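You operate a simulated robot arm through the tools that you are given. There is no shell and no other tool. Be economical: measure what you need, move in short steps, check, and stop when the job is done.

You are at the controls of a simulated robot arm. One attempt, no reset.

TASK
Heat the grill on 3, turn it down to 2, then lay both potatoes on its glass.
Fine: turn down once the lamp is green.

It is judged by the outcome, as a careful person would: the job done as asked, and still so three seconds after it is handed in. It fails if anything else is knocked over, pushed out of place, dropped, spilled or broken.

THE ROBOT
A 7-joint arm with a two-finger parallel gripper, fixed in place. Base frame: the origin is at the foot of the arm, x ahead of it, y to its left, z up; the work surface is at about z = 0. Readings come in m, rad, newtons and seconds.
With the tool pointing down near the work surface it reaches from about 0.24 to 0.62 m from the base axis. Its first joint turns from -1.152 to 1.152 rad. Payload 2.6 kg.
The tool frame sits at the grasp point between the pads (the TCP): z along the fingers, y along the line on which they close. The tips reach 0.03 m beyond it. The gripper opens to 0.094 m. The fingers are 0.028 m wide and 0.01 m thick; the gripper's body (0.05 by 0.096 m) begins 0.055 m behind the TCP.
Orientation is that of the tool frame in the base frame, as a unit quaternion [w, x, y, z]. With the fingers straight down and closing along the base's y, the tool's x points along the base's -x, its y along +y and its z along -z.

THE INTERFACE
- The arm moves only by the tool drive_tool. Its argument "increments" is a list of rows, each a list of 7 numbers: the turn, a rotation vector about the base's x, y, z in degrees, then the shift along the base's x, y, z in cm, then the gripper command, from -1 (shut) to 1 (fully open), values between in proportion. In form: [[ax, ay, az, dx, dy, dz, hand], ...]. A call has 1 to 10 rows; each row shifts and turns the commanded pose from where the row before left it. Rows are played at 5 a second. More than 0.05 m and 0.15 rad between two rows, or a gripper value outside its range, and nothing of the call is played. Where a pose cannot be reached the arm comes as near as it can. A force on the tool above 70 N (or 10 N above the force at the start of the call, whichever is more), or a blocked arm, ends the call early, and 0.2 s more pass. Each finger travels about 0.072 m/s and halts on what it meets, pressing with about 34 N; the grip force reading is that of the motor and also rises with nothing between the fingers. The clock runs only during rows and for 0.2 s after the last one: add rows that do not move to give the fingers time. It gives the time, the measured TCP pose, the force on the tool (base axes), the opening and the grip force at its end, in the units of the frame above (readings bear some noise), with the torque about the TCP (base axes, N m) and any sound that the robot's microphone picked up.
- Cameras (640 x 400 px; columns grow to the right, rows downward): "scene" is fixed at [0.0337, 0.4302, 0.5662]; the picture's right is [-0.79, -0.61, 0.00], its down [-0.34, 0.44, -0.83] and it looks along [0.51, -0.65, -0.56] (base axes); focal length 325 px, centre (320, 200). "wrist" rides on the gripper at [0.076, 0.014, -0.102] in the tool frame; the picture's right is [-0.18, 0.98, 0.00], its down [-0.75, -0.14, -0.64] and it looks along [-0.63, -0.12, 0.77] (tool axes); focal length 243 px, centre (320, 200). There is no depth. A picture from a camera that has moved, and an enlarged one, comes with that camera's place and axes in the base frame and with its lens.
- get_image(camera): a new picture of that camera. The clock stands still meanwhile.
- zoom(camera, box): a new picture of the part [left, top, right, bottom] of that camera's present view, enlarged. The clock stands still meanwhile.
- hand_in(): hands the job in; it is judged then, once.

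Work in short steps. Places have to be worked out from the pictures, the camera data and where the tool is seen: move nearer, look again, correct. Check each grasp and each placing, and mend what went wrong. You have 120 turns and 84 pictures in all, those below and enlarged ones among them. Open the gripper and draw the arm clear of the work before you hand the job in, unless the task says otherwise; then end with one line.

The tools are called by a JSON object that holds its "method" and its "body". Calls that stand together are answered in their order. drive_tool: Moves the arm, as the interface text tells. Its arguments: {"type":"object","properties":{"increments":{"type":"array","items":{"type":"array","items":{"type":"number"}}}},"required":["increments"]} The other tools are called the same way: get_image (camera) takes a picture; zoom (camera, box) takes an enlarged picture of a part of a camera's view; hand_in () hands the job in.

At the start:

```text
time_s: 0.0
tcp_pos: [0.3512, 0.177, 0.3319]
ee_rot: [0.0, -0.001, 1.0, 0.0]
force: [0.1, 0.3, 0.2]
moment: [0.01, 0.03, -0.01]
width: 0.094
gripper_force: 0.1
```

scene: 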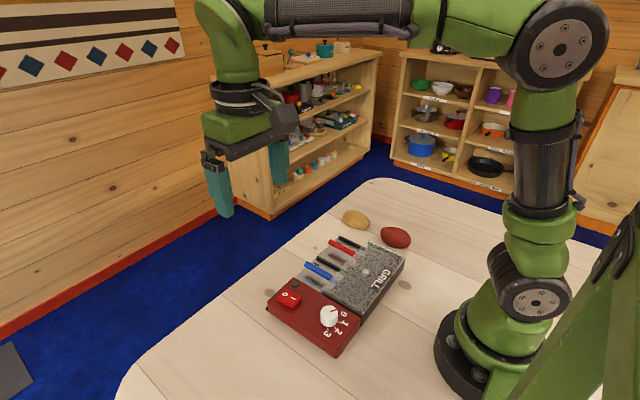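
wrist: 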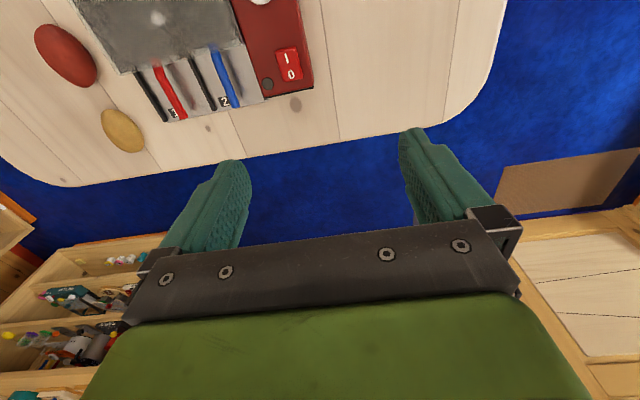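

I start with an enlarged look at the grill and its controls.

{"method": "zoom", "body": {"camera": "scene", "box": [250, 200, 430, 360]}}

{"method": "zoom", "body": {"camera": "wrist", "box": [20, 0, 340, 200]}}

```text
2.50 times, centred on (340, 280) of scene
camera zoom: at [0.0337, 0.4302, 0.5662], right [-0.79, -0.61, 0.0], down [-0.34, 0.44, -0.83], along [0.51, -0.65, -0.56], focal length 812 px, centre (270, 0)
```

zoom: 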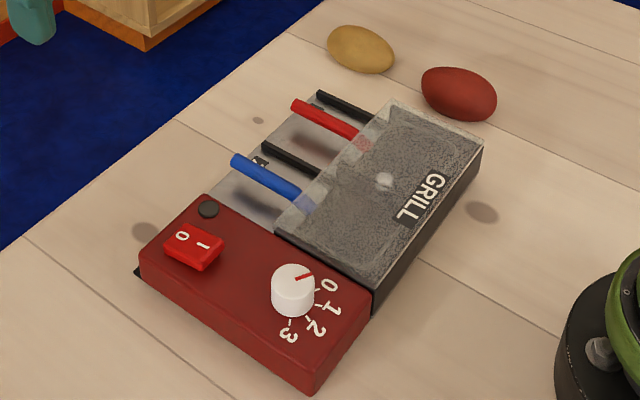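

```text
2.00 times, centred on (180, 100) of wrist
camera zoom: at [0.2745, 0.1903, 0.4344], right [0.18, 0.98, 0.0], down [0.75, -0.14, 0.64], along [0.63, -0.12, -0.77], focal length 485 px, centre (600, 400)
```

zoom: 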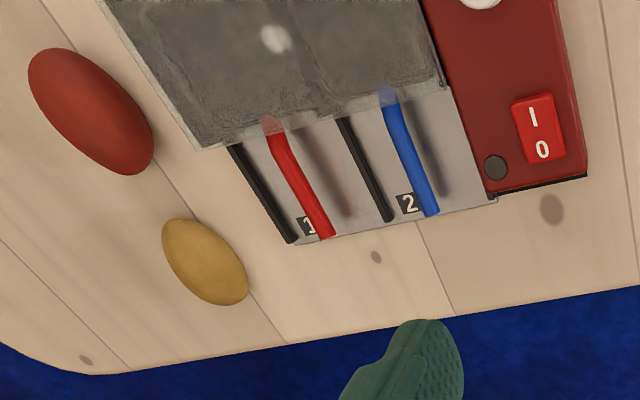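

The panel with rocker, knob and lamp lies around (0.25–0.34, 0.13), the lamp is dark and the knob is on 0. I move the wrist camera above it for a closer look.

{"method": "drive_tool", "body": {"increments": [[0, 0, 0, -2.4, -1.4, -2, -1], [0, 0, 0, -2.4, -1.4, -2, -1], [0, 0, 0, -2.4, -1.4, -2, -1], [0, 0, 0, 0, 0, -1, -1], [0, 0, 0, 0, 0, 0, -1]]}}

{"method": "get_image", "body": {"camera": "wrist"}}

{"method": "get_image", "body": {"camera": "scene"}}

```text
time_s: 1.2
tcp_pos: [0.2796, 0.1352, 0.2613]
ee_rot: [0.0, 0.0, 1.0, 0.0]
force: [0.8, -0.5, -0.6]
moment: [-0.04, -0.02, 0.02]
width: 0.0
gripper_force: 33.0
```

```text
79 pictures are left
camera wrist: at [0.2027, 0.1483, 0.3638], right [0.18, 0.98, 0.0], down [0.75, -0.14, 0.64], along [0.63, -0.12, -0.77], focal length 243 px, centre (320, 200)
```

wrist: 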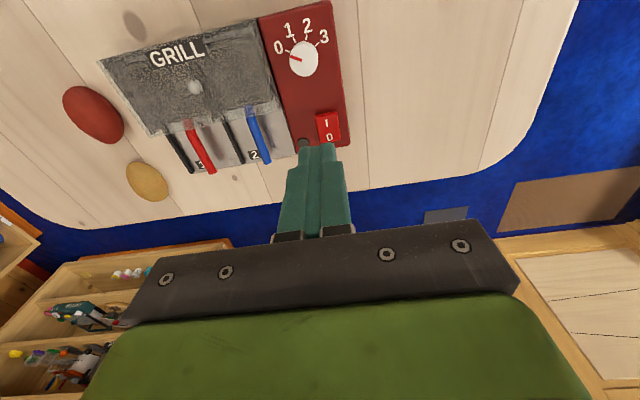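

```text
78 pictures are left
```

scene: 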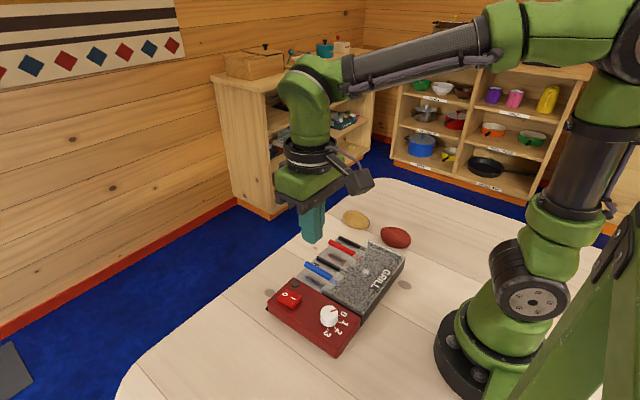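

{"method": "zoom", "body": {"camera": "wrist", "box": [240, 0, 368, 160]}}

{"method": "zoom", "body": {"camera": "wrist", "box": [50, 20, 290, 210]}}

```text
2.50 times, centred on (304, 80) of wrist
camera zoom: at [0.2027, 0.1483, 0.3638], right [0.18, 0.98, 0.0], down [0.75, -0.14, 0.64], along [0.63, -0.12, -0.77], focal length 606 px, centre (360, 500)
```

zoom: 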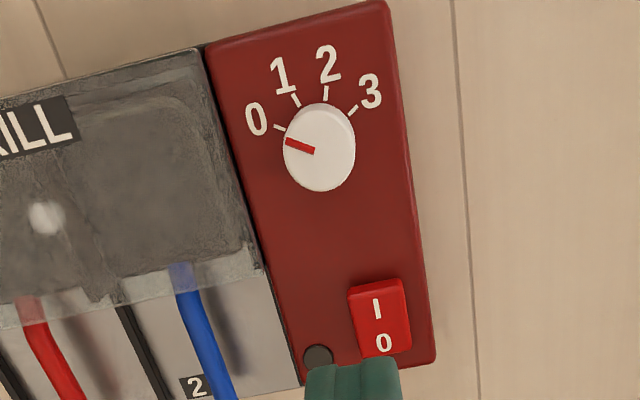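

```text
2.11 times, centred on (170, 115) of wrist
camera zoom: at [0.2027, 0.1483, 0.3638], right [0.18, 0.98, 0.0], down [0.75, -0.14, 0.64], along [0.63, -0.12, -0.77], focal length 511 px, centre (636, 379)
```

zoom: 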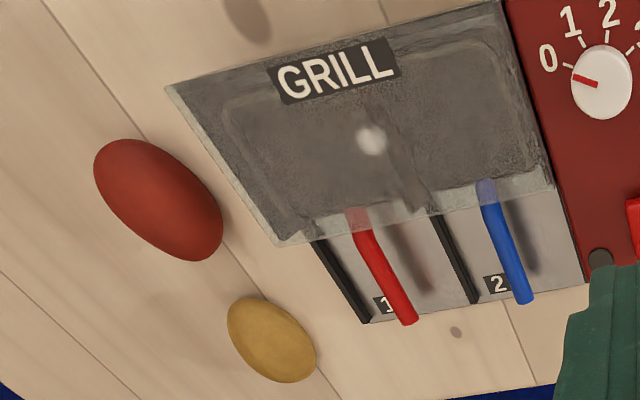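

Triangulation from both cameras gives the knob top at about (0.250, 0.122, 0.060), with marks 45° apart and 135° clockwise from 0 to 3. The rocker is at about (0.337, 0.136, 0.047), with its "1" end towards the base. I move over the knob, pre-turn the tool by +67.5° and open it to about 6 cm.

{"method": "drive_tool", "body": {"increments": [[0, 0, 8.4375, -0.37, -0.17, -1, 0.28], [0, 0, 8.4375, -0.37, -0.17, -1, 0.28], [0, 0, 8.4375, -0.37, -0.17, -1, 0.28], [0, 0, 8.4375, -0.37, -0.17, -1, 0.28], [0, 0, 8.4375, -0.37, -0.17, -1, 0.28], [0, 0, 8.4375, -0.37, -0.17, -1, 0.28], [0, 0, 8.4375, -0.37, -0.17, -1, 0.28], [0, 0, 8.4375, -0.34, -0.17, -1, 0.28], [0, 0, 0, 0, 0, 0, 0.28]]}}

{"method": "get_image", "body": {"camera": "wrist"}}

{"method": "get_image", "body": {"camera": "scene"}}

```text
time_s: 3.2
tcp_pos: [0.2499, 0.1211, 0.1825]
ee_rot: [0.0, -0.557, 0.831, -0.001]
force: [-0.9, -0.1, 0.2]
moment: [0.02, 0.0, 0.02]
width: 0.0603
gripper_force: 0.0
```

```text
75 pictures are left
camera wrist: at [0.2064, 0.0555, 0.2838], right [-0.84, 0.54, 0.0], down [0.42, 0.64, 0.64], along [0.35, 0.54, -0.77], focal length 243 px, centre (320, 200)
```

wrist: 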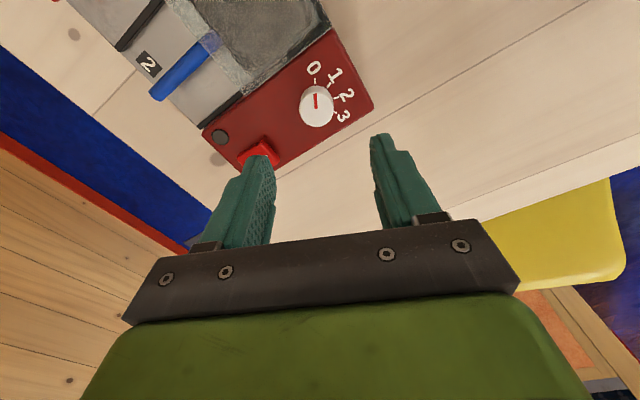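

```text
74 pictures are left
```

scene: 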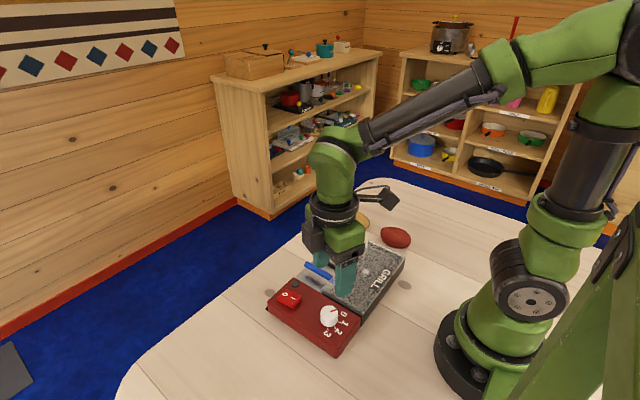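

I check the knob position more closely from this nearer view.

{"method": "zoom", "body": {"camera": "wrist", "box": [260, 40, 388, 140]}}

```text
4.00 times, centred on (324, 90) of wrist
camera zoom: at [0.2064, 0.0555, 0.2838], right [-0.84, 0.54, 0.0], down [0.42, 0.64, 0.64], along [0.35, 0.54, -0.77], focal length 970 px, centre (304, 640)
```

zoom: 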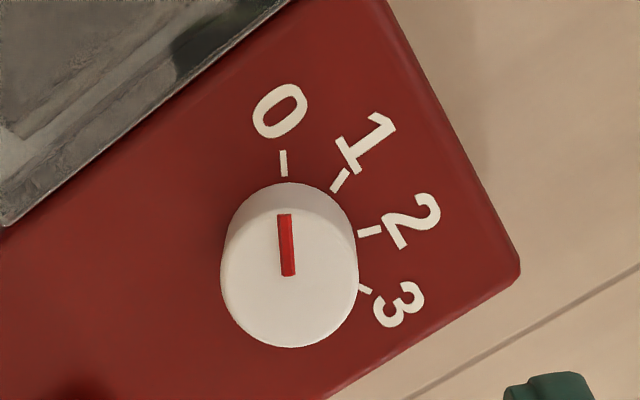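

The refined knob centre is (0.251, 0.121) with a diameter of about 3.1 cm, directly under the tool. I descend until the tips are beside the knob.

{"method": "drive_tool", "body": {"increments": [[0, 0, 0, 0.1, 0, -3, 0.28], [0, 0, 0, 0, 0, -3, 0.28], [0, 0, 0, 0, 0, -2, 0.28], [0, 0, 0, 0, 0, -1.5, 0.28], [0, 0, 0, 0, 0, -1, 0.28], [0, 0, 0, 0, 0, 0, 0.28]]}}

{"method": "zoom", "body": {"camera": "scene", "box": [250, 220, 430, 360]}}

{"method": "get_image", "body": {"camera": "wrist"}}

```text
time_s: 4.6
tcp_pos: [0.2495, 0.1206, 0.078]
ee_rot: [0.0, -0.556, 0.831, 0.0]
force: [-0.8, -1.1, -0.5]
moment: [0.0, 0.05, 0.0]
width: 0.0602
gripper_force: 0.0
```

```text
2.86 times, centred on (340, 290) of scene
camera zoom: at [0.0337, 0.4302, 0.5662], right [-0.79, -0.61, 0.0], down [-0.34, 0.44, -0.83], along [0.51, -0.65, -0.56], focal length 928 px, centre (263, -57)
```

zoom: 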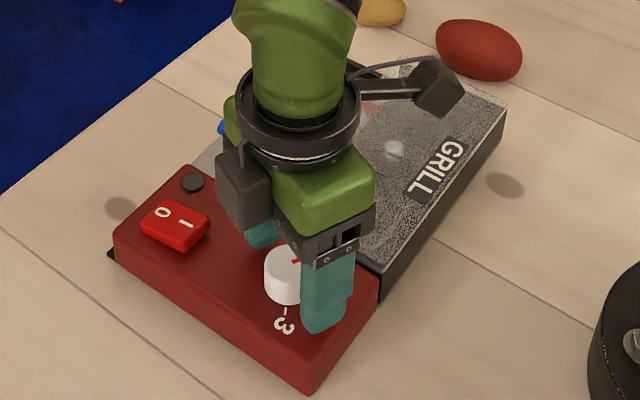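

```text
71 pictures are left
camera wrist: at [0.2074, 0.0554, 0.1793], right [-0.84, 0.55, 0.0], down [0.42, 0.64, 0.64], along [0.35, 0.54, -0.77], focal length 243 px, centre (320, 200)
```

wrist: 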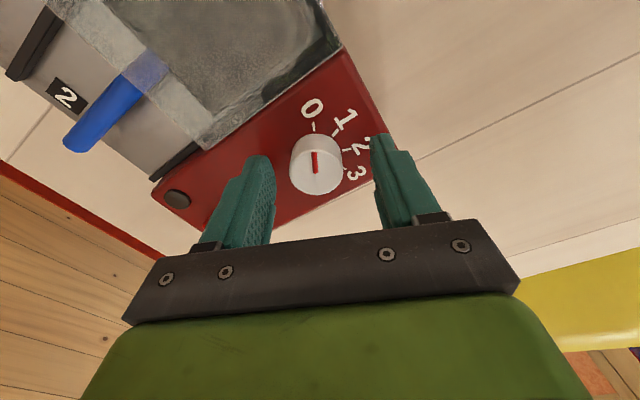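

The knob sits between the fingers with the tips above the panel, so I close on it.

{"method": "drive_tool", "body": {"increments": [[0, 0, 0, 0, 0, 0, -1], [0, 0, 0, 0, 0, 0, -1], [0, 0, 0, 0, 0, 0, -1], [0, 0, 0, 0, 0, 0, -1]]}}

{"method": "get_image", "body": {"camera": "wrist"}}

```text
time_s: 5.6
tcp_pos: [0.2501, 0.1198, 0.0769]
ee_rot: [0.0, -0.555, 0.832, 0.0]
force: [17.0, -13.6, 0.5]
moment: [-0.1, -0.26, -0.04]
width: 0.0314
gripper_force: 33.9
```

```text
70 pictures are left
camera wrist: at [0.2081, 0.055, 0.1798], right [-0.84, 0.55, 0.0], down [0.42, 0.64, 0.64], along [0.35, 0.54, -0.77], focal length 243 px, centre (320, 200)
```

wrist: 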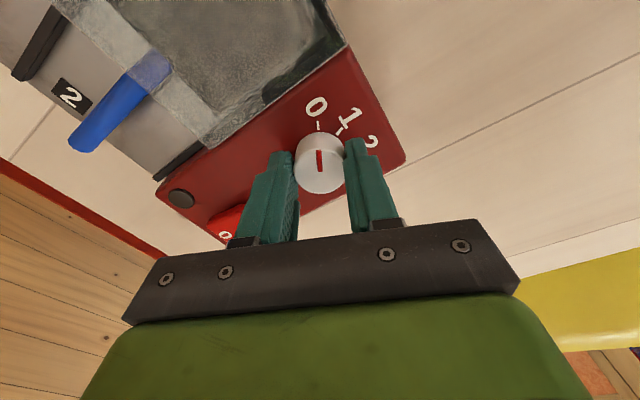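

The knob is held at 31 mm, but there is a side force of about 22 N towards (+x, −y). I shift about 2 mm that way to relieve it before turning.

{"method": "drive_tool", "body": {"increments": [[0, 0, 0, 0.12, -0.06, 0, -1], [0, 0, 0, 0, 0, 0, -1]]}}

```text
time_s: 6.2
tcp_pos: [0.2518, 0.1203, 0.0764]
ee_rot: [0.0, -0.555, 0.832, 0.0]
force: [1.5, -11.7, 22.7]
moment: [-0.21, -0.32, 0.02]
width: 0.0314
gripper_force: 33.7
```

The x force is relieved, and a y and a z force remain. I ease those too.

{"method": "drive_tool", "body": {"increments": [[0, 0, 0, 0, -0.1, 0.1, -1], [0, 0, 0, 0, 0, 0, -1]]}}

```text
time_s: 6.8
tcp_pos: [0.2515, 0.1203, 0.0788]
ee_rot: [0.0, -0.557, 0.831, 0.001]
force: [4.6, 6.2, 0.6]
moment: [0.47, -0.8, 0.01]
width: 0.0312
gripper_force: 34.1
```

The load is now small, so I turn clockwise in 7.5° steps for the first half.

{"method": "drive_tool", "body": {"increments": [[0, 0, -7.5, 0, 0, 0, -1], [0, 0, -7.5, 0, 0, 0, -1], [0, 0, -7.5, 0, 0, 0, -1], [0, 0, -7.5, 0, 0, 0, -1], [0, 0, -7.5, 0, 0, 0, -1], [0, 0, -7.5, 0, 0, 0, -1], [0, 0, 0, 0, 0, 0, -1]]}}

{"method": "get_image", "body": {"camera": "wrist"}}

```text
time_s: 8.4
tcp_pos: [0.2523, 0.1182, 0.0765]
ee_rot: [0.001, -0.194, 0.981, -0.001]
force: [-1.9, 3.4, -0.6]
moment: [0.4, -0.06, -0.01]
width: 0.031
gripper_force: 33.7
```

```text
69 pictures are left
camera wrist: at [0.1766, 0.1023, 0.1801], right [-0.2, 0.98, 0.0], down [0.75, 0.16, 0.64], along [0.63, 0.13, -0.77], focal length 243 px, centre (320, 200)
```

wrist: 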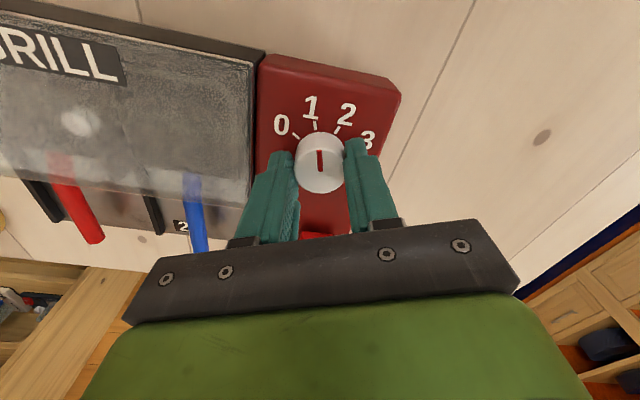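

The knob follows without slipping and is now at 1. I turn it the remaining 90°.

{"method": "drive_tool", "body": {"increments": [[0, 0, -7.5, 0, 0, 0, -1], [0, 0, -7.5, 0, 0, 0, -1], [0, 0, -7.5, 0, 0, 0, -1], [0, 0, -7.5, 0, 0, 0, -1], [0, 0, -7.5, 0, 0, 0, -1], [0, 0, -7.5, 0, 0, 0, -1], [0, 0, 0, 0, 0, 0, -1]]}}

{"method": "drive_tool", "body": {"increments": [[0, 0, -7.5, 0, 0, 0, -1], [0, 0, -7.5, 0, 0, 0, -1], [0, 0, -7.5, 0, 0, 0, -1], [0, 0, -7.5, 0, 0, 0, -1], [0, 0, -7.5, 0, 0, 0, -1], [0, 0, -7.5, 0, 0, 0, -1], [0, 0, 0, 0, 0, 0, -1]]}}

{"method": "zoom", "body": {"camera": "wrist", "box": [220, 20, 420, 240]}}

```text
time_s: 10.0
tcp_pos: [0.2522, 0.1193, 0.078]
ee_rot: [0.0, 0.195, 0.981, 0.0]
force: [1.8, -4.0, 0.0]
moment: [0.17, -0.32, 0.0]
width: 0.0313
gripper_force: 34.3
```

```text
time_s: 11.6
tcp_pos: [0.2515, 0.1203, 0.0784]
ee_rot: [0.001, 0.556, 0.831, 0.0]
force: [-0.5, 3.1, 3.2]
moment: [-0.4, 0.05, 0.1]
width: 0.0314
gripper_force: 34.1
```

```text
1.82 times, centred on (320, 130) of wrist
camera zoom: at [0.236, 0.1951, 0.1808], right [0.98, 0.2, 0.0], down [0.16, -0.75, 0.64], along [0.13, -0.63, -0.77], focal length 441 px, centre (320, 327)
```

zoom: 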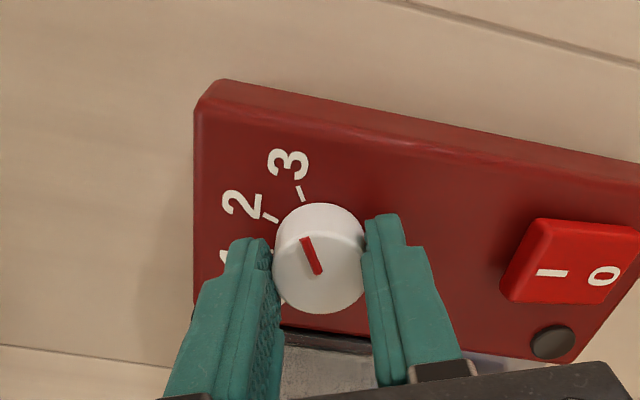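

The pointer is parallel to the 3 tick. I release and lift, then look again.

{"method": "drive_tool", "body": {"increments": [[0, 0, 0, 0, 0, 0, 0.28], [0, 0, 0, 0, 0, 0, 0.28], [0, 0, 0, 0, 0, 2, 0.28], [0, 0, 0, 0, 0, 3, 0.28], [0, 0, 0, 0, 0, 3, 0.28], [0, 0, 0, 0, 0, 0, 0.28]]}}

{"method": "zoom", "body": {"camera": "wrist", "box": [220, 20, 480, 180]}}

```text
time_s: 13.0
tcp_pos: [0.2525, 0.118, 0.1572]
ee_rot: [0.001, 0.556, 0.831, -0.001]
force: [-0.3, 0.1, 0.1]
moment: [0.03, -0.01, 0.0]
width: 0.06
gripper_force: 0.1
```

```text
2.46 times, centred on (350, 100) of wrist
camera zoom: at [0.2367, 0.1936, 0.26], right [0.98, 0.21, 0.0], down [0.16, -0.75, 0.64], along [0.13, -0.63, -0.77], focal length 597 px, centre (246, 446)
```

zoom: 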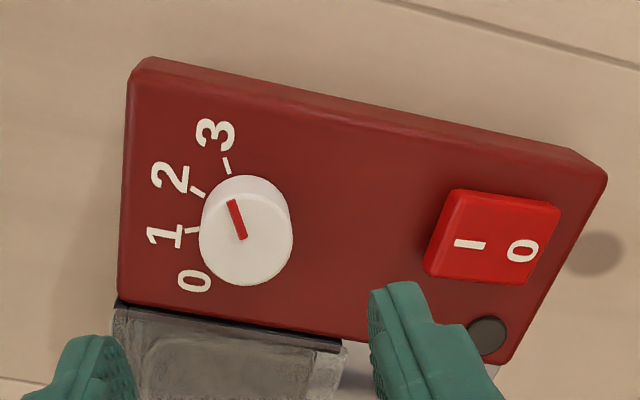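

The knob is on 3. The rocker spans x 0.321–0.357 with its centre at about (0.339, 0.132). I close the fingers, turn to −90° and hover over the "1" half.

{"method": "drive_tool", "body": {"increments": [[0, 0, -7.5, 2.5, 0.5, 0, -1], [0, 0, -7.5, 2.5, 0.5, 0, -1], [0, 0, -7.5, 2.45, 0.4, 0, -1], [0, 0, 0, 0, 0, -3, -1], [0, 0, 0, 0, 0, -2.5, -1], [0, 0, 0, 0, 0, 0, -1]]}}

{"method": "zoom", "body": {"camera": "scene", "box": [250, 220, 430, 360]}}

{"method": "get_image", "body": {"camera": "wrist"}}

```text
time_s: 14.4
tcp_pos: [0.3262, 0.1335, 0.1022]
ee_rot: [0.0, 0.707, 0.708, 0.0]
force: [0.2, -0.4, 0.5]
moment: [0.0, 0.02, -0.01]
width: 0.0001
gripper_force: 33.3
```

```text
2.86 times, centred on (340, 290) of scene
camera zoom: at [0.0337, 0.4302, 0.5662], right [-0.79, -0.61, 0.0], down [-0.34, 0.44, -0.83], along [0.51, -0.65, -0.56], focal length 928 px, centre (263, -57)
```

zoom: 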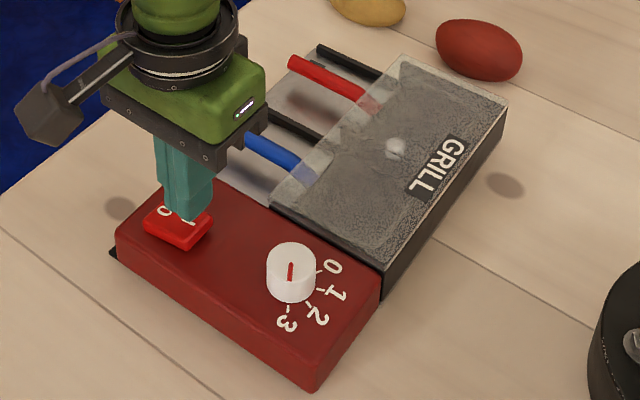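

```text
65 pictures are left
camera wrist: at [0.3405, 0.209, 0.2054], right [0.98, -0.18, 0.0], down [-0.14, -0.75, 0.64], along [-0.12, -0.63, -0.77], focal length 243 px, centre (320, 200)
```

wrist: 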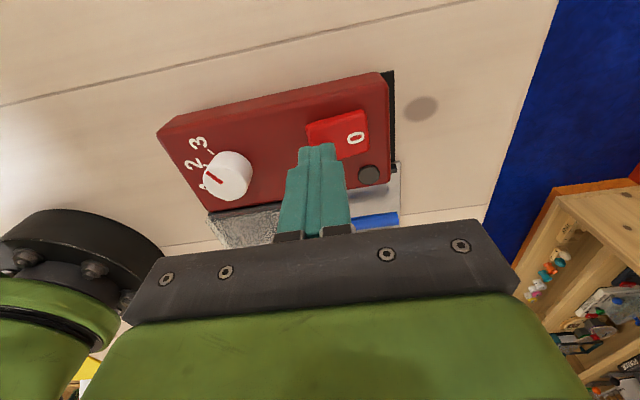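

The tips are over the "1" half. I press down gently in small steps.

{"method": "drive_tool", "body": {"increments": [[0, 0, 0, 0, 0, -1.2, -1], [0, 0, 0, 0, 0, -0.4, -1], [0, 0, 0, 0, 0, -0.3, -1], [0, 0, 0, 0, 0, -0.3, -1], [0, 0, 0, 0, 0, -0.2, -1], [0, 0, 0, 0, 0, 0, -1]]}}

{"method": "zoom", "body": {"camera": "scene", "box": [250, 220, 430, 360]}}

```text
time_s: 15.6
tcp_pos: [0.3254, 0.1339, 0.0825]
ee_rot: [-0.001, 0.71, 0.705, 0.0]
force: [-6.6, -1.0, 12.1]
moment: [-0.01, 0.06, -0.01]
width: 0.0002
gripper_force: 32.7
stopped in row 6: the force on the tool passed its limit at 78 N (the readings are from after the stop); the commanded pose is now the measured one
```

```text
2.86 times, centred on (340, 290) of scene
camera zoom: at [0.0337, 0.4302, 0.5662], right [-0.79, -0.61, 0.0], down [-0.34, 0.44, -0.83], along [0.51, -0.65, -0.56], focal length 928 px, centre (263, -57)
```

zoom: 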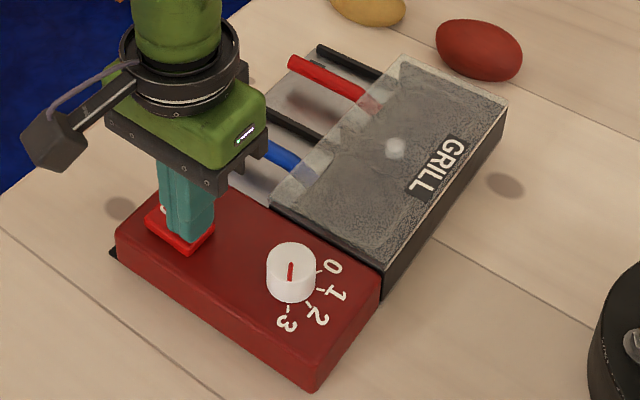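

I lift off and see whether the rocker flipped and what the lamp shows.

{"method": "drive_tool", "body": {"increments": [[0, 0, 0, 0, 0, 2, -1], [0, 0, 0, -1, 0, 4, -1], [0, 0, 0, -3, 0, 4, -1], [0, 0, 0, 0, 0, 0, -1]]}}

{"method": "zoom", "body": {"camera": "scene", "box": [250, 220, 430, 360]}}

{"method": "get_image", "body": {"camera": "wrist"}}

```text
time_s: 16.6
tcp_pos: [0.2863, 0.1332, 0.1821]
ee_rot: [-0.002, 0.708, 0.706, 0.0]
force: [-0.7, 0.5, 0.4]
moment: [-0.04, 0.01, 0.03]
width: 0.0003
gripper_force: 33.3
```

```text
2.86 times, centred on (340, 290) of scene
camera zoom: at [0.0337, 0.4302, 0.5662], right [-0.79, -0.61, 0.0], down [-0.34, 0.44, -0.83], along [0.51, -0.65, -0.56], focal length 928 px, centre (263, -57)
```

zoom: 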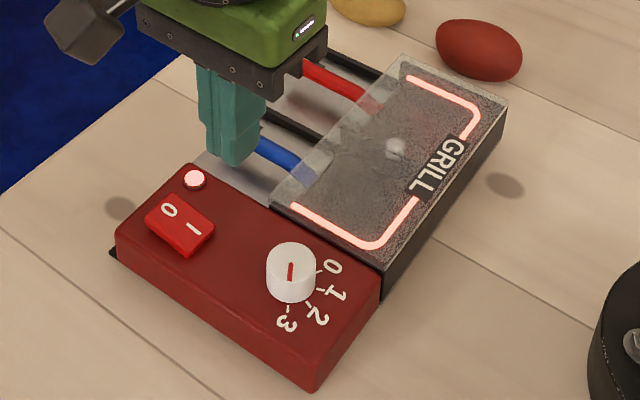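

```text
62 pictures are left
camera wrist: at [0.3006, 0.2096, 0.285], right [0.98, -0.19, 0.0], down [-0.14, -0.75, 0.64], along [-0.12, -0.63, -0.77], focal length 243 px, centre (320, 200)
```

wrist: 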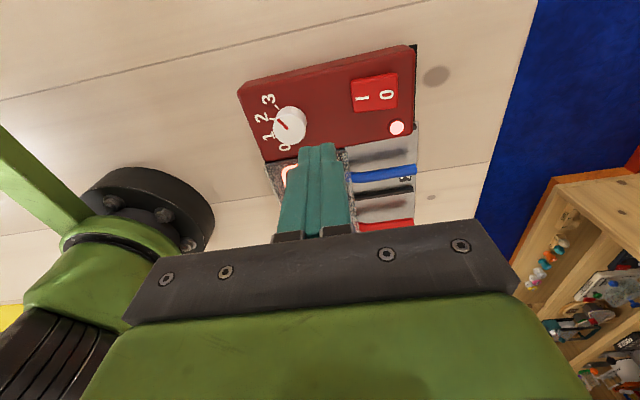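

The grill is on, the elements glow and the lamp is red (heating). While it heats I go back above the knob at −67.5°, ready to turn it down.

{"method": "drive_tool", "body": {"increments": [[0, 0, 7.5, -1.2, -0.45, -0.8, 0.28], [0, 0, 7.5, -1.2, -0.45, -0.8, 0.28], [0, 0, 7.5, -1.1, -0.4, -0.8, 0.28], [0, 0, 0, 0, 0, 0, 0.28], [0, 0, 0, 0, 0, 0, 0.28], [0, 0, 0, 0, 0, 0, 0.28], [0, 0, 0, 0, 0, 0, 0.28]]}}

{"method": "zoom", "body": {"camera": "scene", "box": [250, 220, 430, 360]}}

{"method": "zoom", "body": {"camera": "wrist", "box": [220, 20, 480, 180]}}

```text
time_s: 18.2
tcp_pos: [0.2507, 0.1201, 0.1577]
ee_rot: [-0.001, 0.558, 0.83, 0.0]
force: [-0.3, -0.4, 0.0]
moment: [0.0, 0.01, -0.01]
width: 0.0605
gripper_force: 0.0
```

```text
2.86 times, centred on (340, 290) of scene
camera zoom: at [0.0337, 0.4302, 0.5662], right [-0.79, -0.61, 0.0], down [-0.34, 0.44, -0.83], along [0.51, -0.65, -0.56], focal length 928 px, centre (263, -57)
```

zoom: 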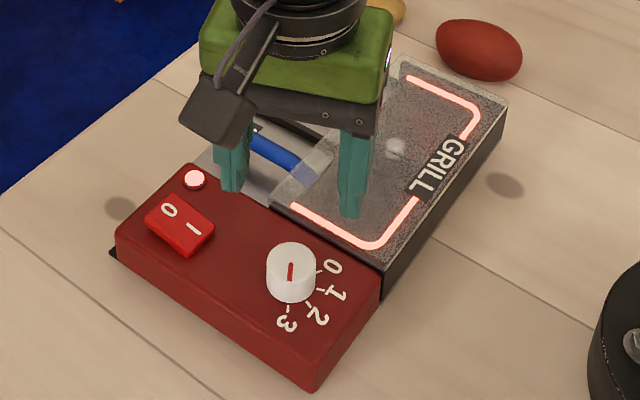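

```text
2.46 times, centred on (350, 100) of wrist
camera zoom: at [0.2355, 0.1966, 0.2609], right [0.98, 0.2, 0.0], down [0.16, -0.75, 0.64], along [0.13, -0.63, -0.77], focal length 597 px, centre (246, 446)
```

zoom: 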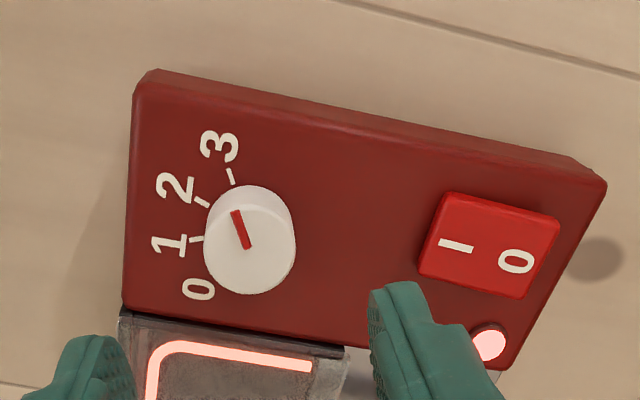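

I lower the fingers around the knob and wait there, still open.

{"method": "drive_tool", "body": {"increments": [[0, 0, 0, 0.05, 0, -3, 0.28], [0, 0, 0, 0, 0, -3, 0.28], [0, 0, 0, 0, 0, -1.4, 0.28], [0, 0, 0, 0, 0, -0.5, 0.28], [0, 0, 0, 0, 0, 0, 0.28], [0, 0, 0, 0, 0, 0, 0.28], [0, 0, 0, 0, 0, 0, 0.28], [0, 0, 0, 0, 0, 0, 0.28], [0, 0, 0, 0, 0, 0, 0.28], [0, 0, 0, 0, 0, 0, 0.28]]}}

{"method": "drive_tool", "body": {"increments": [[0, 0, 0, 0, 0, 0, 0.28], [0, 0, 0, 0, 0, 0, 0.28], [0, 0, 0, 0, 0, 0, 0.28], [0, 0, 0, 0, 0, 0, 0.28], [0, 0, 0, 0, 0, 0, 0.28], [0, 0, 0, 0, 0, 0, 0.28], [0, 0, 0, 0, 0, 0, 0.28], [0, 0, 0, 0, 0, 0, 0.28], [0, 0, 0, 0, 0, 0, 0.28], [0, 0, 0, 0, 0, 0, 0.28]]}}

{"method": "get_image", "body": {"camera": "wrist"}}

```text
time_s: 20.4
tcp_pos: [0.2518, 0.1213, 0.0785]
ee_rot: [-0.001, 0.558, 0.83, 0.0]
force: [-0.5, -0.2, 0.1]
moment: [-0.02, -0.01, -0.02]
width: 0.06
gripper_force: 0.0
```

```text
time_s: 22.6
tcp_pos: [0.2521, 0.1205, 0.0779]
ee_rot: [-0.001, 0.558, 0.83, 0.0]
force: [0.4, 0.5, -0.3]
moment: [-0.01, 0.0, 0.0]
width: 0.0602
gripper_force: 0.1
```

```text
59 pictures are left
camera wrist: at [0.236, 0.1964, 0.1814], right [0.98, 0.2, 0.0], down [0.16, -0.75, 0.64], along [0.13, -0.63, -0.77], focal length 243 px, centre (320, 200)
```

wrist: 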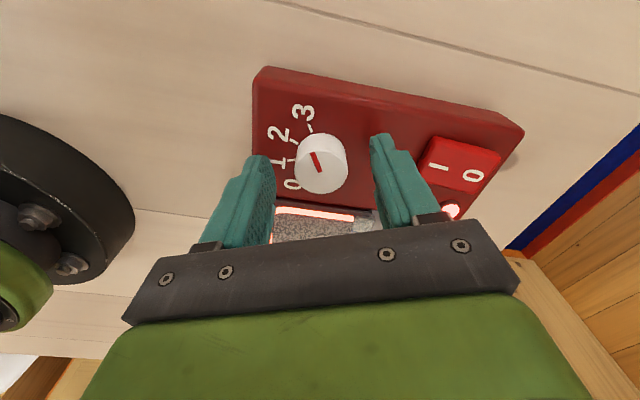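

The lamp is still red, so I wait a few more seconds in place.

{"method": "drive_tool", "body": {"increments": [[0, 0, 0, 0, 0, 0, 0.28], [0, 0, 0, 0, 0, 0, 0.28], [0, 0, 0, 0, 0, 0, 0.28], [0, 0, 0, 0, 0, 0, 0.28], [0, 0, 0, 0, 0, 0, 0.28], [0, 0, 0, 0, 0, 0, 0.28], [0, 0, 0, 0, 0, 0, 0.28], [0, 0, 0, 0, 0, 0, 0.28], [0, 0, 0, 0, 0, 0, 0.28], [0, 0, 0, 0, 0, 0, 0.28]]}}

{"method": "drive_tool", "body": {"increments": [[0, 0, 0, 0, 0, 0, 0.28], [0, 0, 0, 0, 0, 0, 0.28], [0, 0, 0, 0, 0, 0, 0.28], [0, 0, 0, 0, 0, 0, 0.28], [0, 0, 0, 0, 0, 0, 0.28], [0, 0, 0, 0, 0, 0, 0.28], [0, 0, 0, 0, 0, 0, 0.28], [0, 0, 0, 0, 0, 0, 0.28], [0, 0, 0, 0, 0, 0, 0.28], [0, 0, 0, 0, 0, 0, 0.28]]}}

{"method": "get_image", "body": {"camera": "wrist"}}

```text
time_s: 24.8
tcp_pos: [0.2516, 0.1217, 0.0786]
ee_rot: [-0.002, 0.558, 0.83, 0.0]
force: [-0.5, -0.5, 0.0]
moment: [0.01, -0.04, 0.01]
width: 0.0603
gripper_force: 0.1
```

```text
time_s: 27.0
tcp_pos: [0.2516, 0.1211, 0.0789]
ee_rot: [-0.001, 0.558, 0.83, -0.001]
force: [-0.1, -0.4, 1.2]
moment: [0.01, 0.0, 0.05]
width: 0.0601
gripper_force: 0.1
```

```text
58 pictures are left
camera wrist: at [0.236, 0.1964, 0.1814], right [0.98, 0.2, 0.0], down [0.16, -0.75, 0.64], along [0.13, -0.63, -0.77], focal length 243 px, centre (320, 200)
```

wrist: 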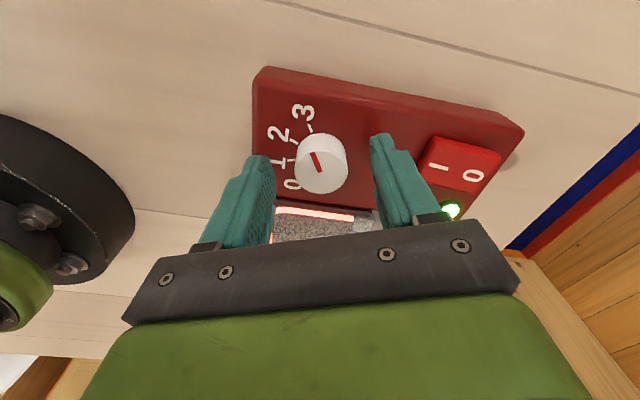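

The lamp is green, so I grip the knob and turn it back 45° counter-clockwise to 2.

{"method": "drive_tool", "body": {"increments": [[0, 0, 0, 0, 0, 0, -1], [0, 0, 0, 0, 0, 0, -1], [0, 0, 0, 0, 0, 0, -1], [0, 0, 0, 0, 0, 0, -1]]}}

{"method": "drive_tool", "body": {"increments": [[0, 0, 7.5, 0, 0, 0, -1], [0, 0, 7.5, 0, 0, 0, -1], [0, 0, 7.5, 0, 0, 0, -1], [0, 0, 7.5, 0, 0, 0, -1], [0, 0, 7.5, 0, 0, 0, -1], [0, 0, 7.5, 0, 0, 0, -1], [0, 0, 0, 0, 0, 0, -1]]}}

{"method": "zoom", "body": {"camera": "wrist", "box": [220, 20, 480, 240]}}

```text
time_s: 28.0
tcp_pos: [0.2504, 0.1218, 0.079]
ee_rot: [-0.002, 0.558, 0.83, 0.0]
force: [1.4, 0.4, 0.2]
moment: [0.17, -0.25, -0.02]
width: 0.0314
gripper_force: 34.2
```

```text
time_s: 29.6
tcp_pos: [0.2507, 0.1195, 0.078]
ee_rot: [-0.001, 0.197, 0.98, -0.001]
force: [-5.9, -8.8, 0.6]
moment: [0.03, -0.02, 0.0]
width: 0.0311
gripper_force: 34.1
```

```text
1.82 times, centred on (350, 130) of wrist
camera zoom: at [0.1863, 0.1623, 0.1816], right [0.55, 0.84, 0.0], down [0.64, -0.42, 0.64], along [0.53, -0.35, -0.77], focal length 441 px, centre (266, 327)
```

zoom: 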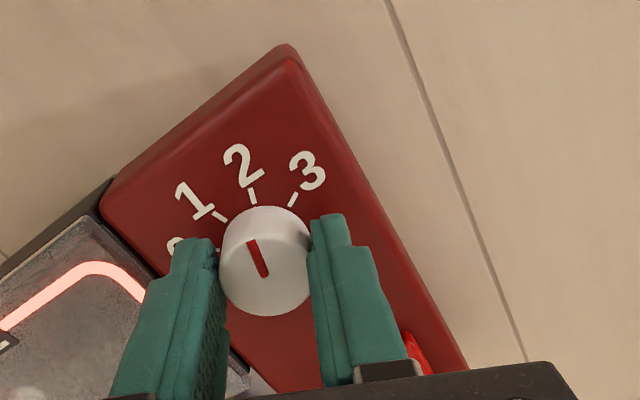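

The pointer lines up with the 2 tick. I release, lift well clear, and look at the whole grill and potatoes.

{"method": "drive_tool", "body": {"increments": [[0, 0, 0, 0, 0, 0, 0.28], [0, 0, 0, 0, 0, 0, 0.28], [0, 0, 0, 0, 0, 3, 0.28], [0, 0, 0, 0, 0, 4, 0.28], [0, 0, 7.5, 1, -0.5, 4, 0.28], [0, 0, 7.5, 2, -4, 2, 0.28], [0, 0, 7.5, 2, -4, 2, 0.28], [0, 0, 0, 2, -4, 0, 0.28], [0, 0, 0, 0, 0, 0, 0.28]]}}

{"method": "get_image", "body": {"camera": "wrist"}}

{"method": "zoom", "body": {"camera": "scene", "box": [250, 200, 430, 360]}}

```text
time_s: 31.6
tcp_pos: [0.3198, -0.0037, 0.2304]
ee_rot: [0.0, 0.003, 1.0, -0.001]
force: [-0.8, -0.1, 0.2]
moment: [0.03, 0.04, -0.02]
width: 0.0604
gripper_force: 0.0
```

```text
56 pictures are left
camera wrist: at [0.2451, 0.0089, 0.3322], right [0.19, 0.98, 0.0], down [0.75, -0.14, 0.64], along [0.63, -0.12, -0.77], focal length 243 px, centre (320, 200)
```

wrist: 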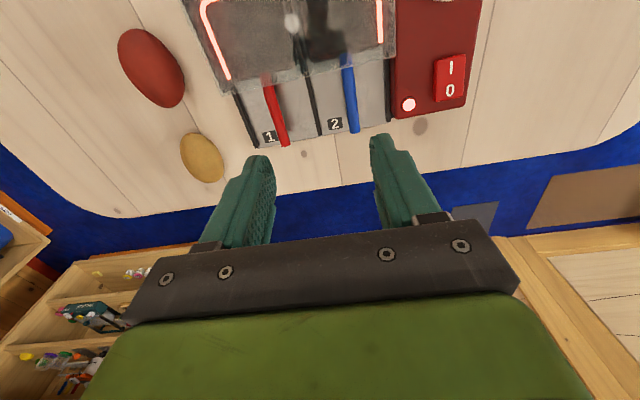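

```text
2.50 times, centred on (340, 280) of scene
camera zoom: at [0.0337, 0.4302, 0.5662], right [-0.79, -0.61, 0.0], down [-0.34, 0.44, -0.83], along [0.51, -0.65, -0.56], focal length 812 px, centre (270, 0)
```

zoom: 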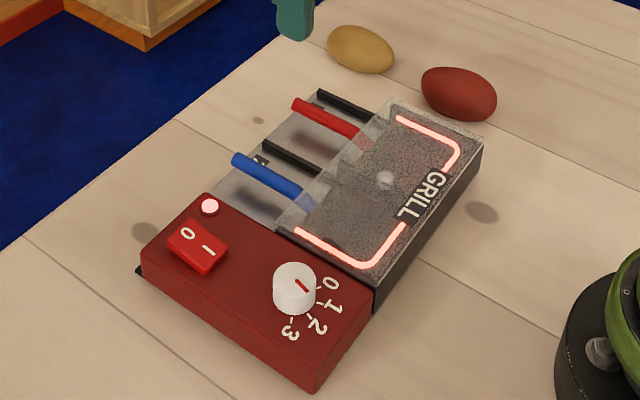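

Pointer stands at 2; the lamp is red again at the new setting, and I'll recheck it later. The potatoes are at about red (0.270, −0.188) and yellow (0.390, −0.192). I move to look at them and the glass from closer.

{"method": "drive_tool", "body": {"increments": [[0, 0, 0, -1.5, -3, 0, 0.6], [0, 0, 0, -1.5, -3, 0, 0.6], [0, 0, 0, -1, -3, 0, 0.6], [0, 0, 0, 0, 0, 0, 0.6], [0, 0, 0, 0, 0, 0, 0.6]]}}

{"method": "get_image", "body": {"camera": "wrist"}}

{"method": "zoom", "body": {"camera": "wrist", "box": [200, 0, 456, 160]}}

```text
time_s: 32.8
tcp_pos: [0.2807, -0.0946, 0.2306]
ee_rot: [-0.001, 0.003, 1.0, -0.001]
force: [0.0, -0.1, -0.3]
moment: [0.0, -0.01, -0.04]
width: 0.0752
gripper_force: 0.0
```

```text
54 pictures are left
camera wrist: at [0.2046, -0.0799, 0.3322], right [0.19, 0.98, 0.0], down [0.75, -0.14, 0.64], along [0.63, -0.12, -0.77], focal length 243 px, centre (320, 200)
```

wrist: 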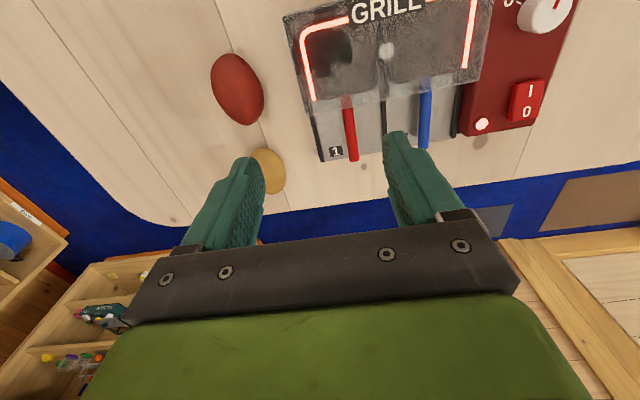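

```text
2.50 times, centred on (328, 80) of wrist
camera zoom: at [0.2046, -0.0799, 0.3322], right [0.19, 0.98, 0.0], down [0.75, -0.14, 0.64], along [0.63, -0.12, -0.77], focal length 606 px, centre (300, 500)
```

zoom: 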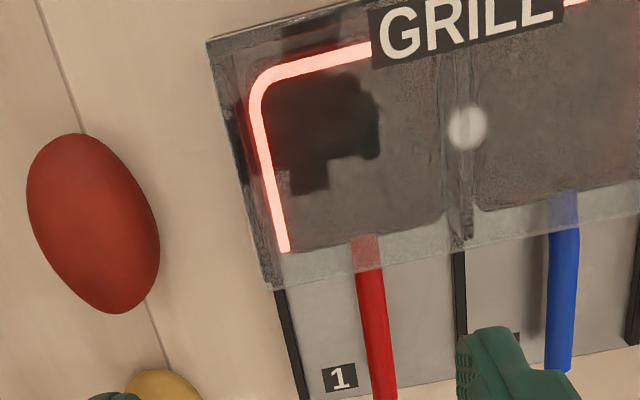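

The red potato lies along x, centred at about (0.273, −0.192) and about 5.5 cm across. The glass spans x 0.21–0.31, y −0.113 to 0.078, at z of about 0.048. I go above the red potato with the gripper fully open.

{"method": "drive_tool", "body": {"increments": [[0, 0, -2.5, -0.35, -4.8, 0, 1], [0, 0, -2.5, -0.35, -4.8, 0, 1], [0, 0, 0, 0, 0, -4, 1], [0, 0, 0, 0, 0, -4, 1], [0, 0, 0, 0, 0, -2, 1], [0, 0, 0, 0, 0, 0, 1]]}}

{"method": "get_image", "body": {"camera": "wrist"}}

{"method": "zoom", "body": {"camera": "scene", "box": [310, 160, 470, 260]}}

```text
time_s: 34.2
tcp_pos: [0.2751, -0.19, 0.1292]
ee_rot: [-0.001, 0.046, 0.999, -0.001]
force: [-1.0, 0.2, -0.7]
moment: [0.0, -0.01, -0.02]
width: 0.0941
gripper_force: 0.1
```

```text
52 pictures are left
camera wrist: at [0.2009, -0.1692, 0.2319], right [0.27, 0.96, 0.0], down [0.74, -0.21, 0.64], along [0.62, -0.18, -0.77], focal length 243 px, centre (320, 200)
```

wrist: 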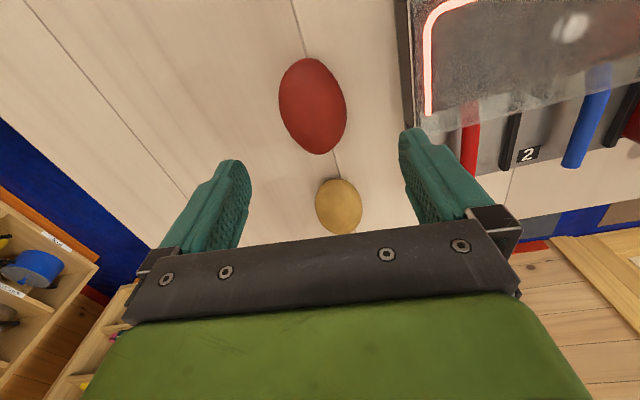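

```text
4.00 times, centred on (390, 210) of scene
camera zoom: at [0.0337, 0.4302, 0.5662], right [-0.79, -0.61, 0.0], down [-0.34, 0.44, -0.83], along [0.51, -0.65, -0.56], focal length 1300 px, centre (40, 160)
```

zoom: 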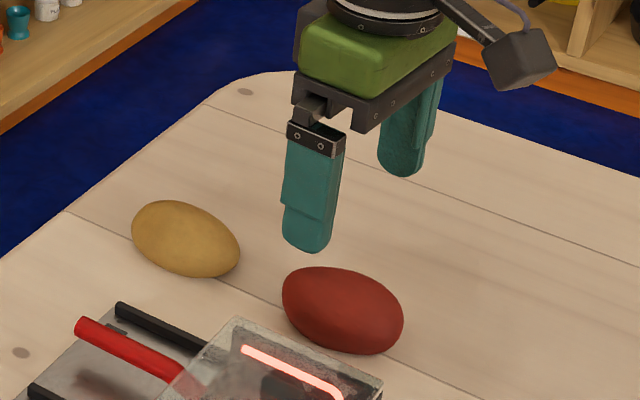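

The red centre checks at (0.270, −0.193). I correct slightly and descend to z of about 0.035.

{"method": "drive_tool", "body": {"increments": [[0, 0, 0, -0.45, -0.3, -3, 1], [0, 0, 0, 0, 0, -3, 1], [0, 0, 0, 0, 0, -2, 1], [0, 0, 0, 0, 0, -1.4, 1], [0, 0, 0, 0, 0, 0, 1]]}}

{"method": "get_image", "body": {"camera": "wrist"}}

```text
time_s: 35.4
tcp_pos: [0.2708, -0.1939, 0.0354]
ee_rot: [-0.001, 0.046, 0.999, 0.0]
force: [0.4, -0.6, -0.6]
moment: [-0.01, -0.01, -0.01]
width: 0.0941
gripper_force: 0.0
```

```text
50 pictures are left
camera wrist: at [0.1955, -0.1726, 0.1373], right [0.27, 0.96, 0.0], down [0.74, -0.21, 0.64], along [0.62, -0.18, -0.77], focal length 243 px, centre (320, 200)
```

wrist: 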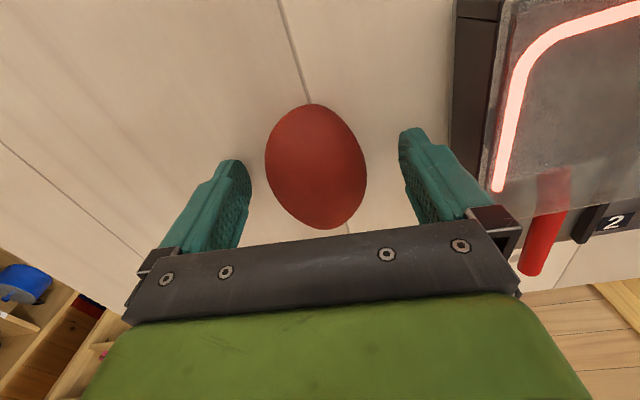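

The potato is centred between the fingers, so I close.

{"method": "drive_tool", "body": {"increments": [[0, 0, 0, 0, 0, 0, -1], [0, 0, 0, 0, 0, 0, -1], [0, 0, 0, 0, 0, 0, -1], [0, 0, 0, 0, 0, 0, -1]]}}

{"method": "drive_tool", "body": {"increments": [[0, 0, 0, 0, 0, 2, -1], [0, 0, 0, 0, 0, 3, -1], [0, 0, 0, 0, 0, 3, -1], [0, 0, 0, 0, 0, 0, -1]]}}

{"method": "get_image", "body": {"camera": "wrist"}}

{"method": "zoom", "body": {"camera": "scene", "box": [310, 160, 470, 260]}}

```text
time_s: 36.4
tcp_pos: [0.2689, -0.1931, 0.0347]
ee_rot: [0.0, 0.046, 0.999, -0.001]
force: [0.0, -0.3, 0.8]
moment: [0.02, 0.02, 0.0]
width: 0.0569
gripper_force: 33.7
```

```text
time_s: 37.4
tcp_pos: [0.2702, -0.1939, 0.115]
ee_rot: [-0.001, 0.046, 0.999, 0.0]
force: [0.2, -0.1, -0.4]
moment: [-0.01, 0.02, 0.01]
width: 0.0567
gripper_force: 34.4
```

```text
49 pictures are left
camera wrist: at [0.1954, -0.1727, 0.2185], right [0.27, 0.96, 0.0], down [0.74, -0.21, 0.64], along [0.62, -0.18, -0.77], focal length 243 px, centre (320, 200)
```

wrist: 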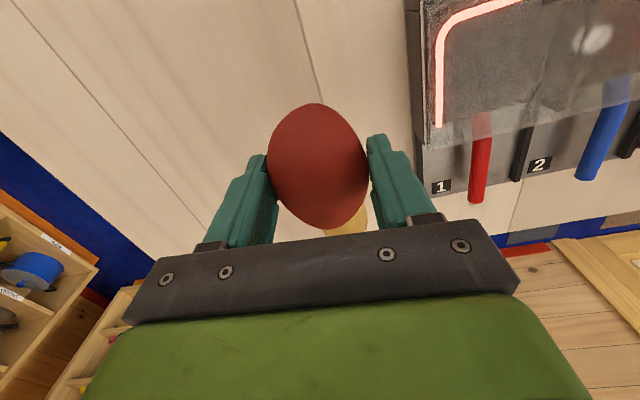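

```text
4.00 times, centred on (390, 210) of scene
camera zoom: at [0.0337, 0.4302, 0.5662], right [-0.79, -0.61, 0.0], down [-0.34, 0.44, -0.83], along [0.51, -0.65, -0.56], focal length 1300 px, centre (40, 160)
```

zoom: 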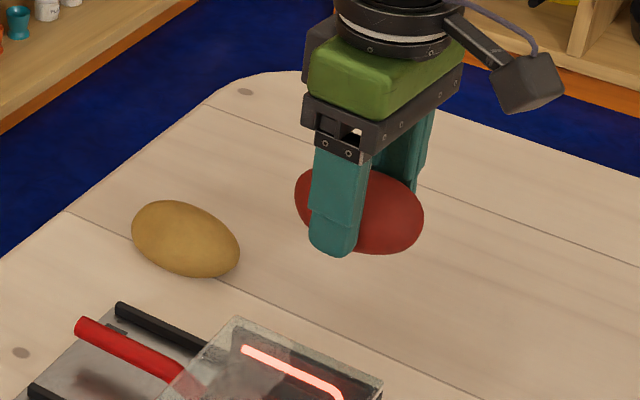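

The red potato is held firmly and off the table. I carry it at height to above the left part of the glass, with target (0.259, −0.065).

{"method": "drive_tool", "body": {"increments": [[0, 0, 0, 0, 0, 2.5, -1], [0, 0, 2.5, -0.3, 3.2, 0, -1], [0, 0, 2.5, -0.3, 3.2, 0, -1], [0, 0, 0, -0.3, 3.2, 0, -1], [0, 0, 0, -0.2, 3.2, 0, -1], [0, 0, 0, 0, 0, -3, -1], [0, 0, 0, 0, 0, -1, -1], [0, 0, 0, 0, 0, 0, -1]]}}

{"method": "get_image", "body": {"camera": "wrist"}}

{"method": "zoom", "body": {"camera": "scene", "box": [250, 200, 430, 360]}}

```text
time_s: 39.2
tcp_pos: [0.2586, -0.0655, 0.1009]
ee_rot: [-0.001, 0.003, 1.0, 0.0]
force: [0.1, 0.0, -0.2]
moment: [0.0, 0.02, 0.01]
width: 0.0565
gripper_force: 33.6
```

```text
47 pictures are left
camera wrist: at [0.1823, -0.0508, 0.2027], right [0.19, 0.98, 0.0], down [0.75, -0.14, 0.64], along [0.63, -0.12, -0.77], focal length 243 px, centre (320, 200)
```

wrist: 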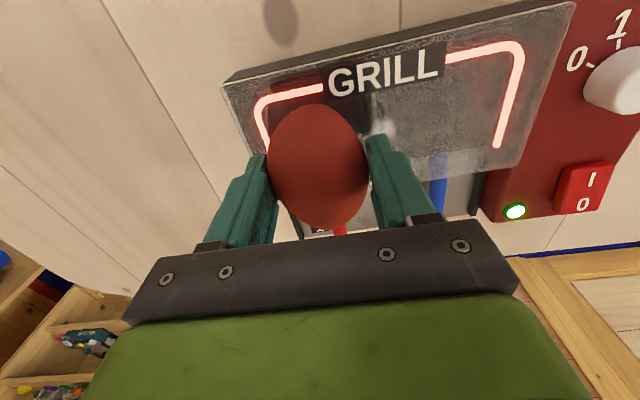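

```text
2.50 times, centred on (340, 280) of scene
camera zoom: at [0.0337, 0.4302, 0.5662], right [-0.79, -0.61, 0.0], down [-0.34, 0.44, -0.83], along [0.51, -0.65, -0.56], focal length 812 px, centre (270, 0)
```

zoom: 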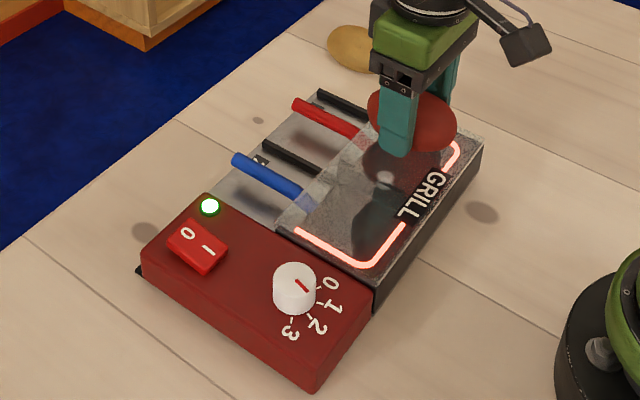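

The lamp is green again at setting 2, and the potato hangs over the glass. I creep down in small steps, watching the force.

{"method": "drive_tool", "body": {"increments": [[0, 0, 0, 0, 0, -0.6, -1], [0, 0, 0, 0, 0, -0.4, -1], [0, 0, 0, 0, 0, -0.2, -1], [0, 0, 0, 0, 0, 0, -1]]}}

{"method": "drive_tool", "body": {"increments": [[0, 0, 0, 0, 0, -0.2, -1], [0, 0, 0, 0, 0, 0, -1]]}}

```text
time_s: 40.2
tcp_pos: [0.2573, -0.0663, 0.0884]
ee_rot: [-0.001, 0.003, 1.0, -0.001]
force: [1.0, 0.2, -0.6]
moment: [0.03, -0.01, -0.01]
width: 0.0565
gripper_force: 33.9
```

```text
time_s: 40.8
tcp_pos: [0.2587, -0.065, 0.0855]
ee_rot: [-0.001, 0.003, 1.0, -0.002]
force: [-0.2, 0.5, -0.7]
moment: [-0.02, -0.02, -0.02]
width: 0.0564
gripper_force: 33.8
```

There is no contact yet, so I continue in millimetre steps.

{"method": "drive_tool", "body": {"increments": [[0, 0, 0, 0, 0, -0.2, -1], [0, 0, 0, 0, 0, 0, -1]]}}

{"method": "drive_tool", "body": {"increments": [[0, 0, 0, 0, 0, -0.1, -1], [0, 0, 0, 0, 0, 0, -1]]}}

{"method": "zoom", "body": {"camera": "scene", "box": [320, 210, 420, 290]}}

```text
time_s: 41.4
tcp_pos: [0.2582, -0.0662, 0.0832]
ee_rot: [-0.001, 0.002, 1.0, -0.001]
force: [-0.4, -0.4, -1.6]
moment: [0.0, 0.01, 0.02]
width: 0.0563
gripper_force: 33.8
```

```text
time_s: 42.0
tcp_pos: [0.2593, -0.065, 0.0827]
ee_rot: [0.0, 0.003, 1.0, -0.001]
force: [0.7, 0.4, -0.5]
moment: [0.0, -0.02, 0.01]
width: 0.0564
gripper_force: 33.9
```

```text
5.00 times, centred on (370, 250) of scene
camera zoom: at [0.0337, 0.4302, 0.5662], right [-0.79, -0.61, 0.0], down [-0.34, 0.44, -0.83], along [0.51, -0.65, -0.56], focal length 1625 px, centre (70, -50)
```

zoom: 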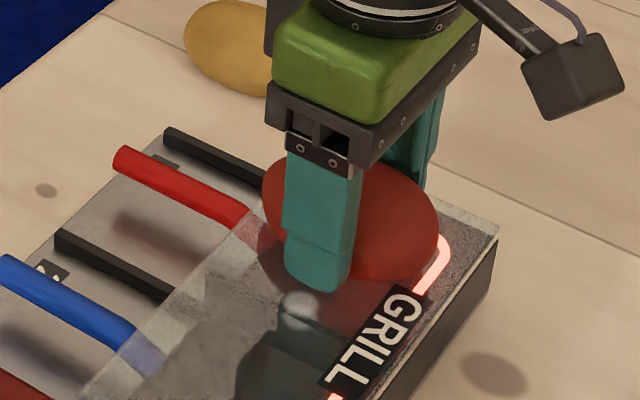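

There is still a small gap, judging by the reflection, so I keep creeping down.

{"method": "drive_tool", "body": {"increments": [[0, 0, 0, 0, 0, -0.15, -1], [0, 0, 0, 0, 0, 0, -1]]}}

{"method": "drive_tool", "body": {"increments": [[0, 0, 0, 0, 0, -0.15, -1], [0, 0, 0, 0, 0, 0, -1]]}}

```text
time_s: 42.6
tcp_pos: [0.2595, -0.0657, 0.0831]
ee_rot: [0.0, 0.003, 1.0, 0.0]
force: [-11.2, 0.8, 33.9]
moment: [0.24, 0.06, 0.04]
width: 0.0569
gripper_force: 33.9
```

```text
time_s: 43.2
tcp_pos: [0.2593, -0.0657, 0.0819]
ee_rot: [0.001, 0.002, 1.0, 0.0]
force: [-6.9, 0.5, 35.2]
moment: [0.38, 0.11, 0.03]
width: 0.0566
gripper_force: 34.2
```

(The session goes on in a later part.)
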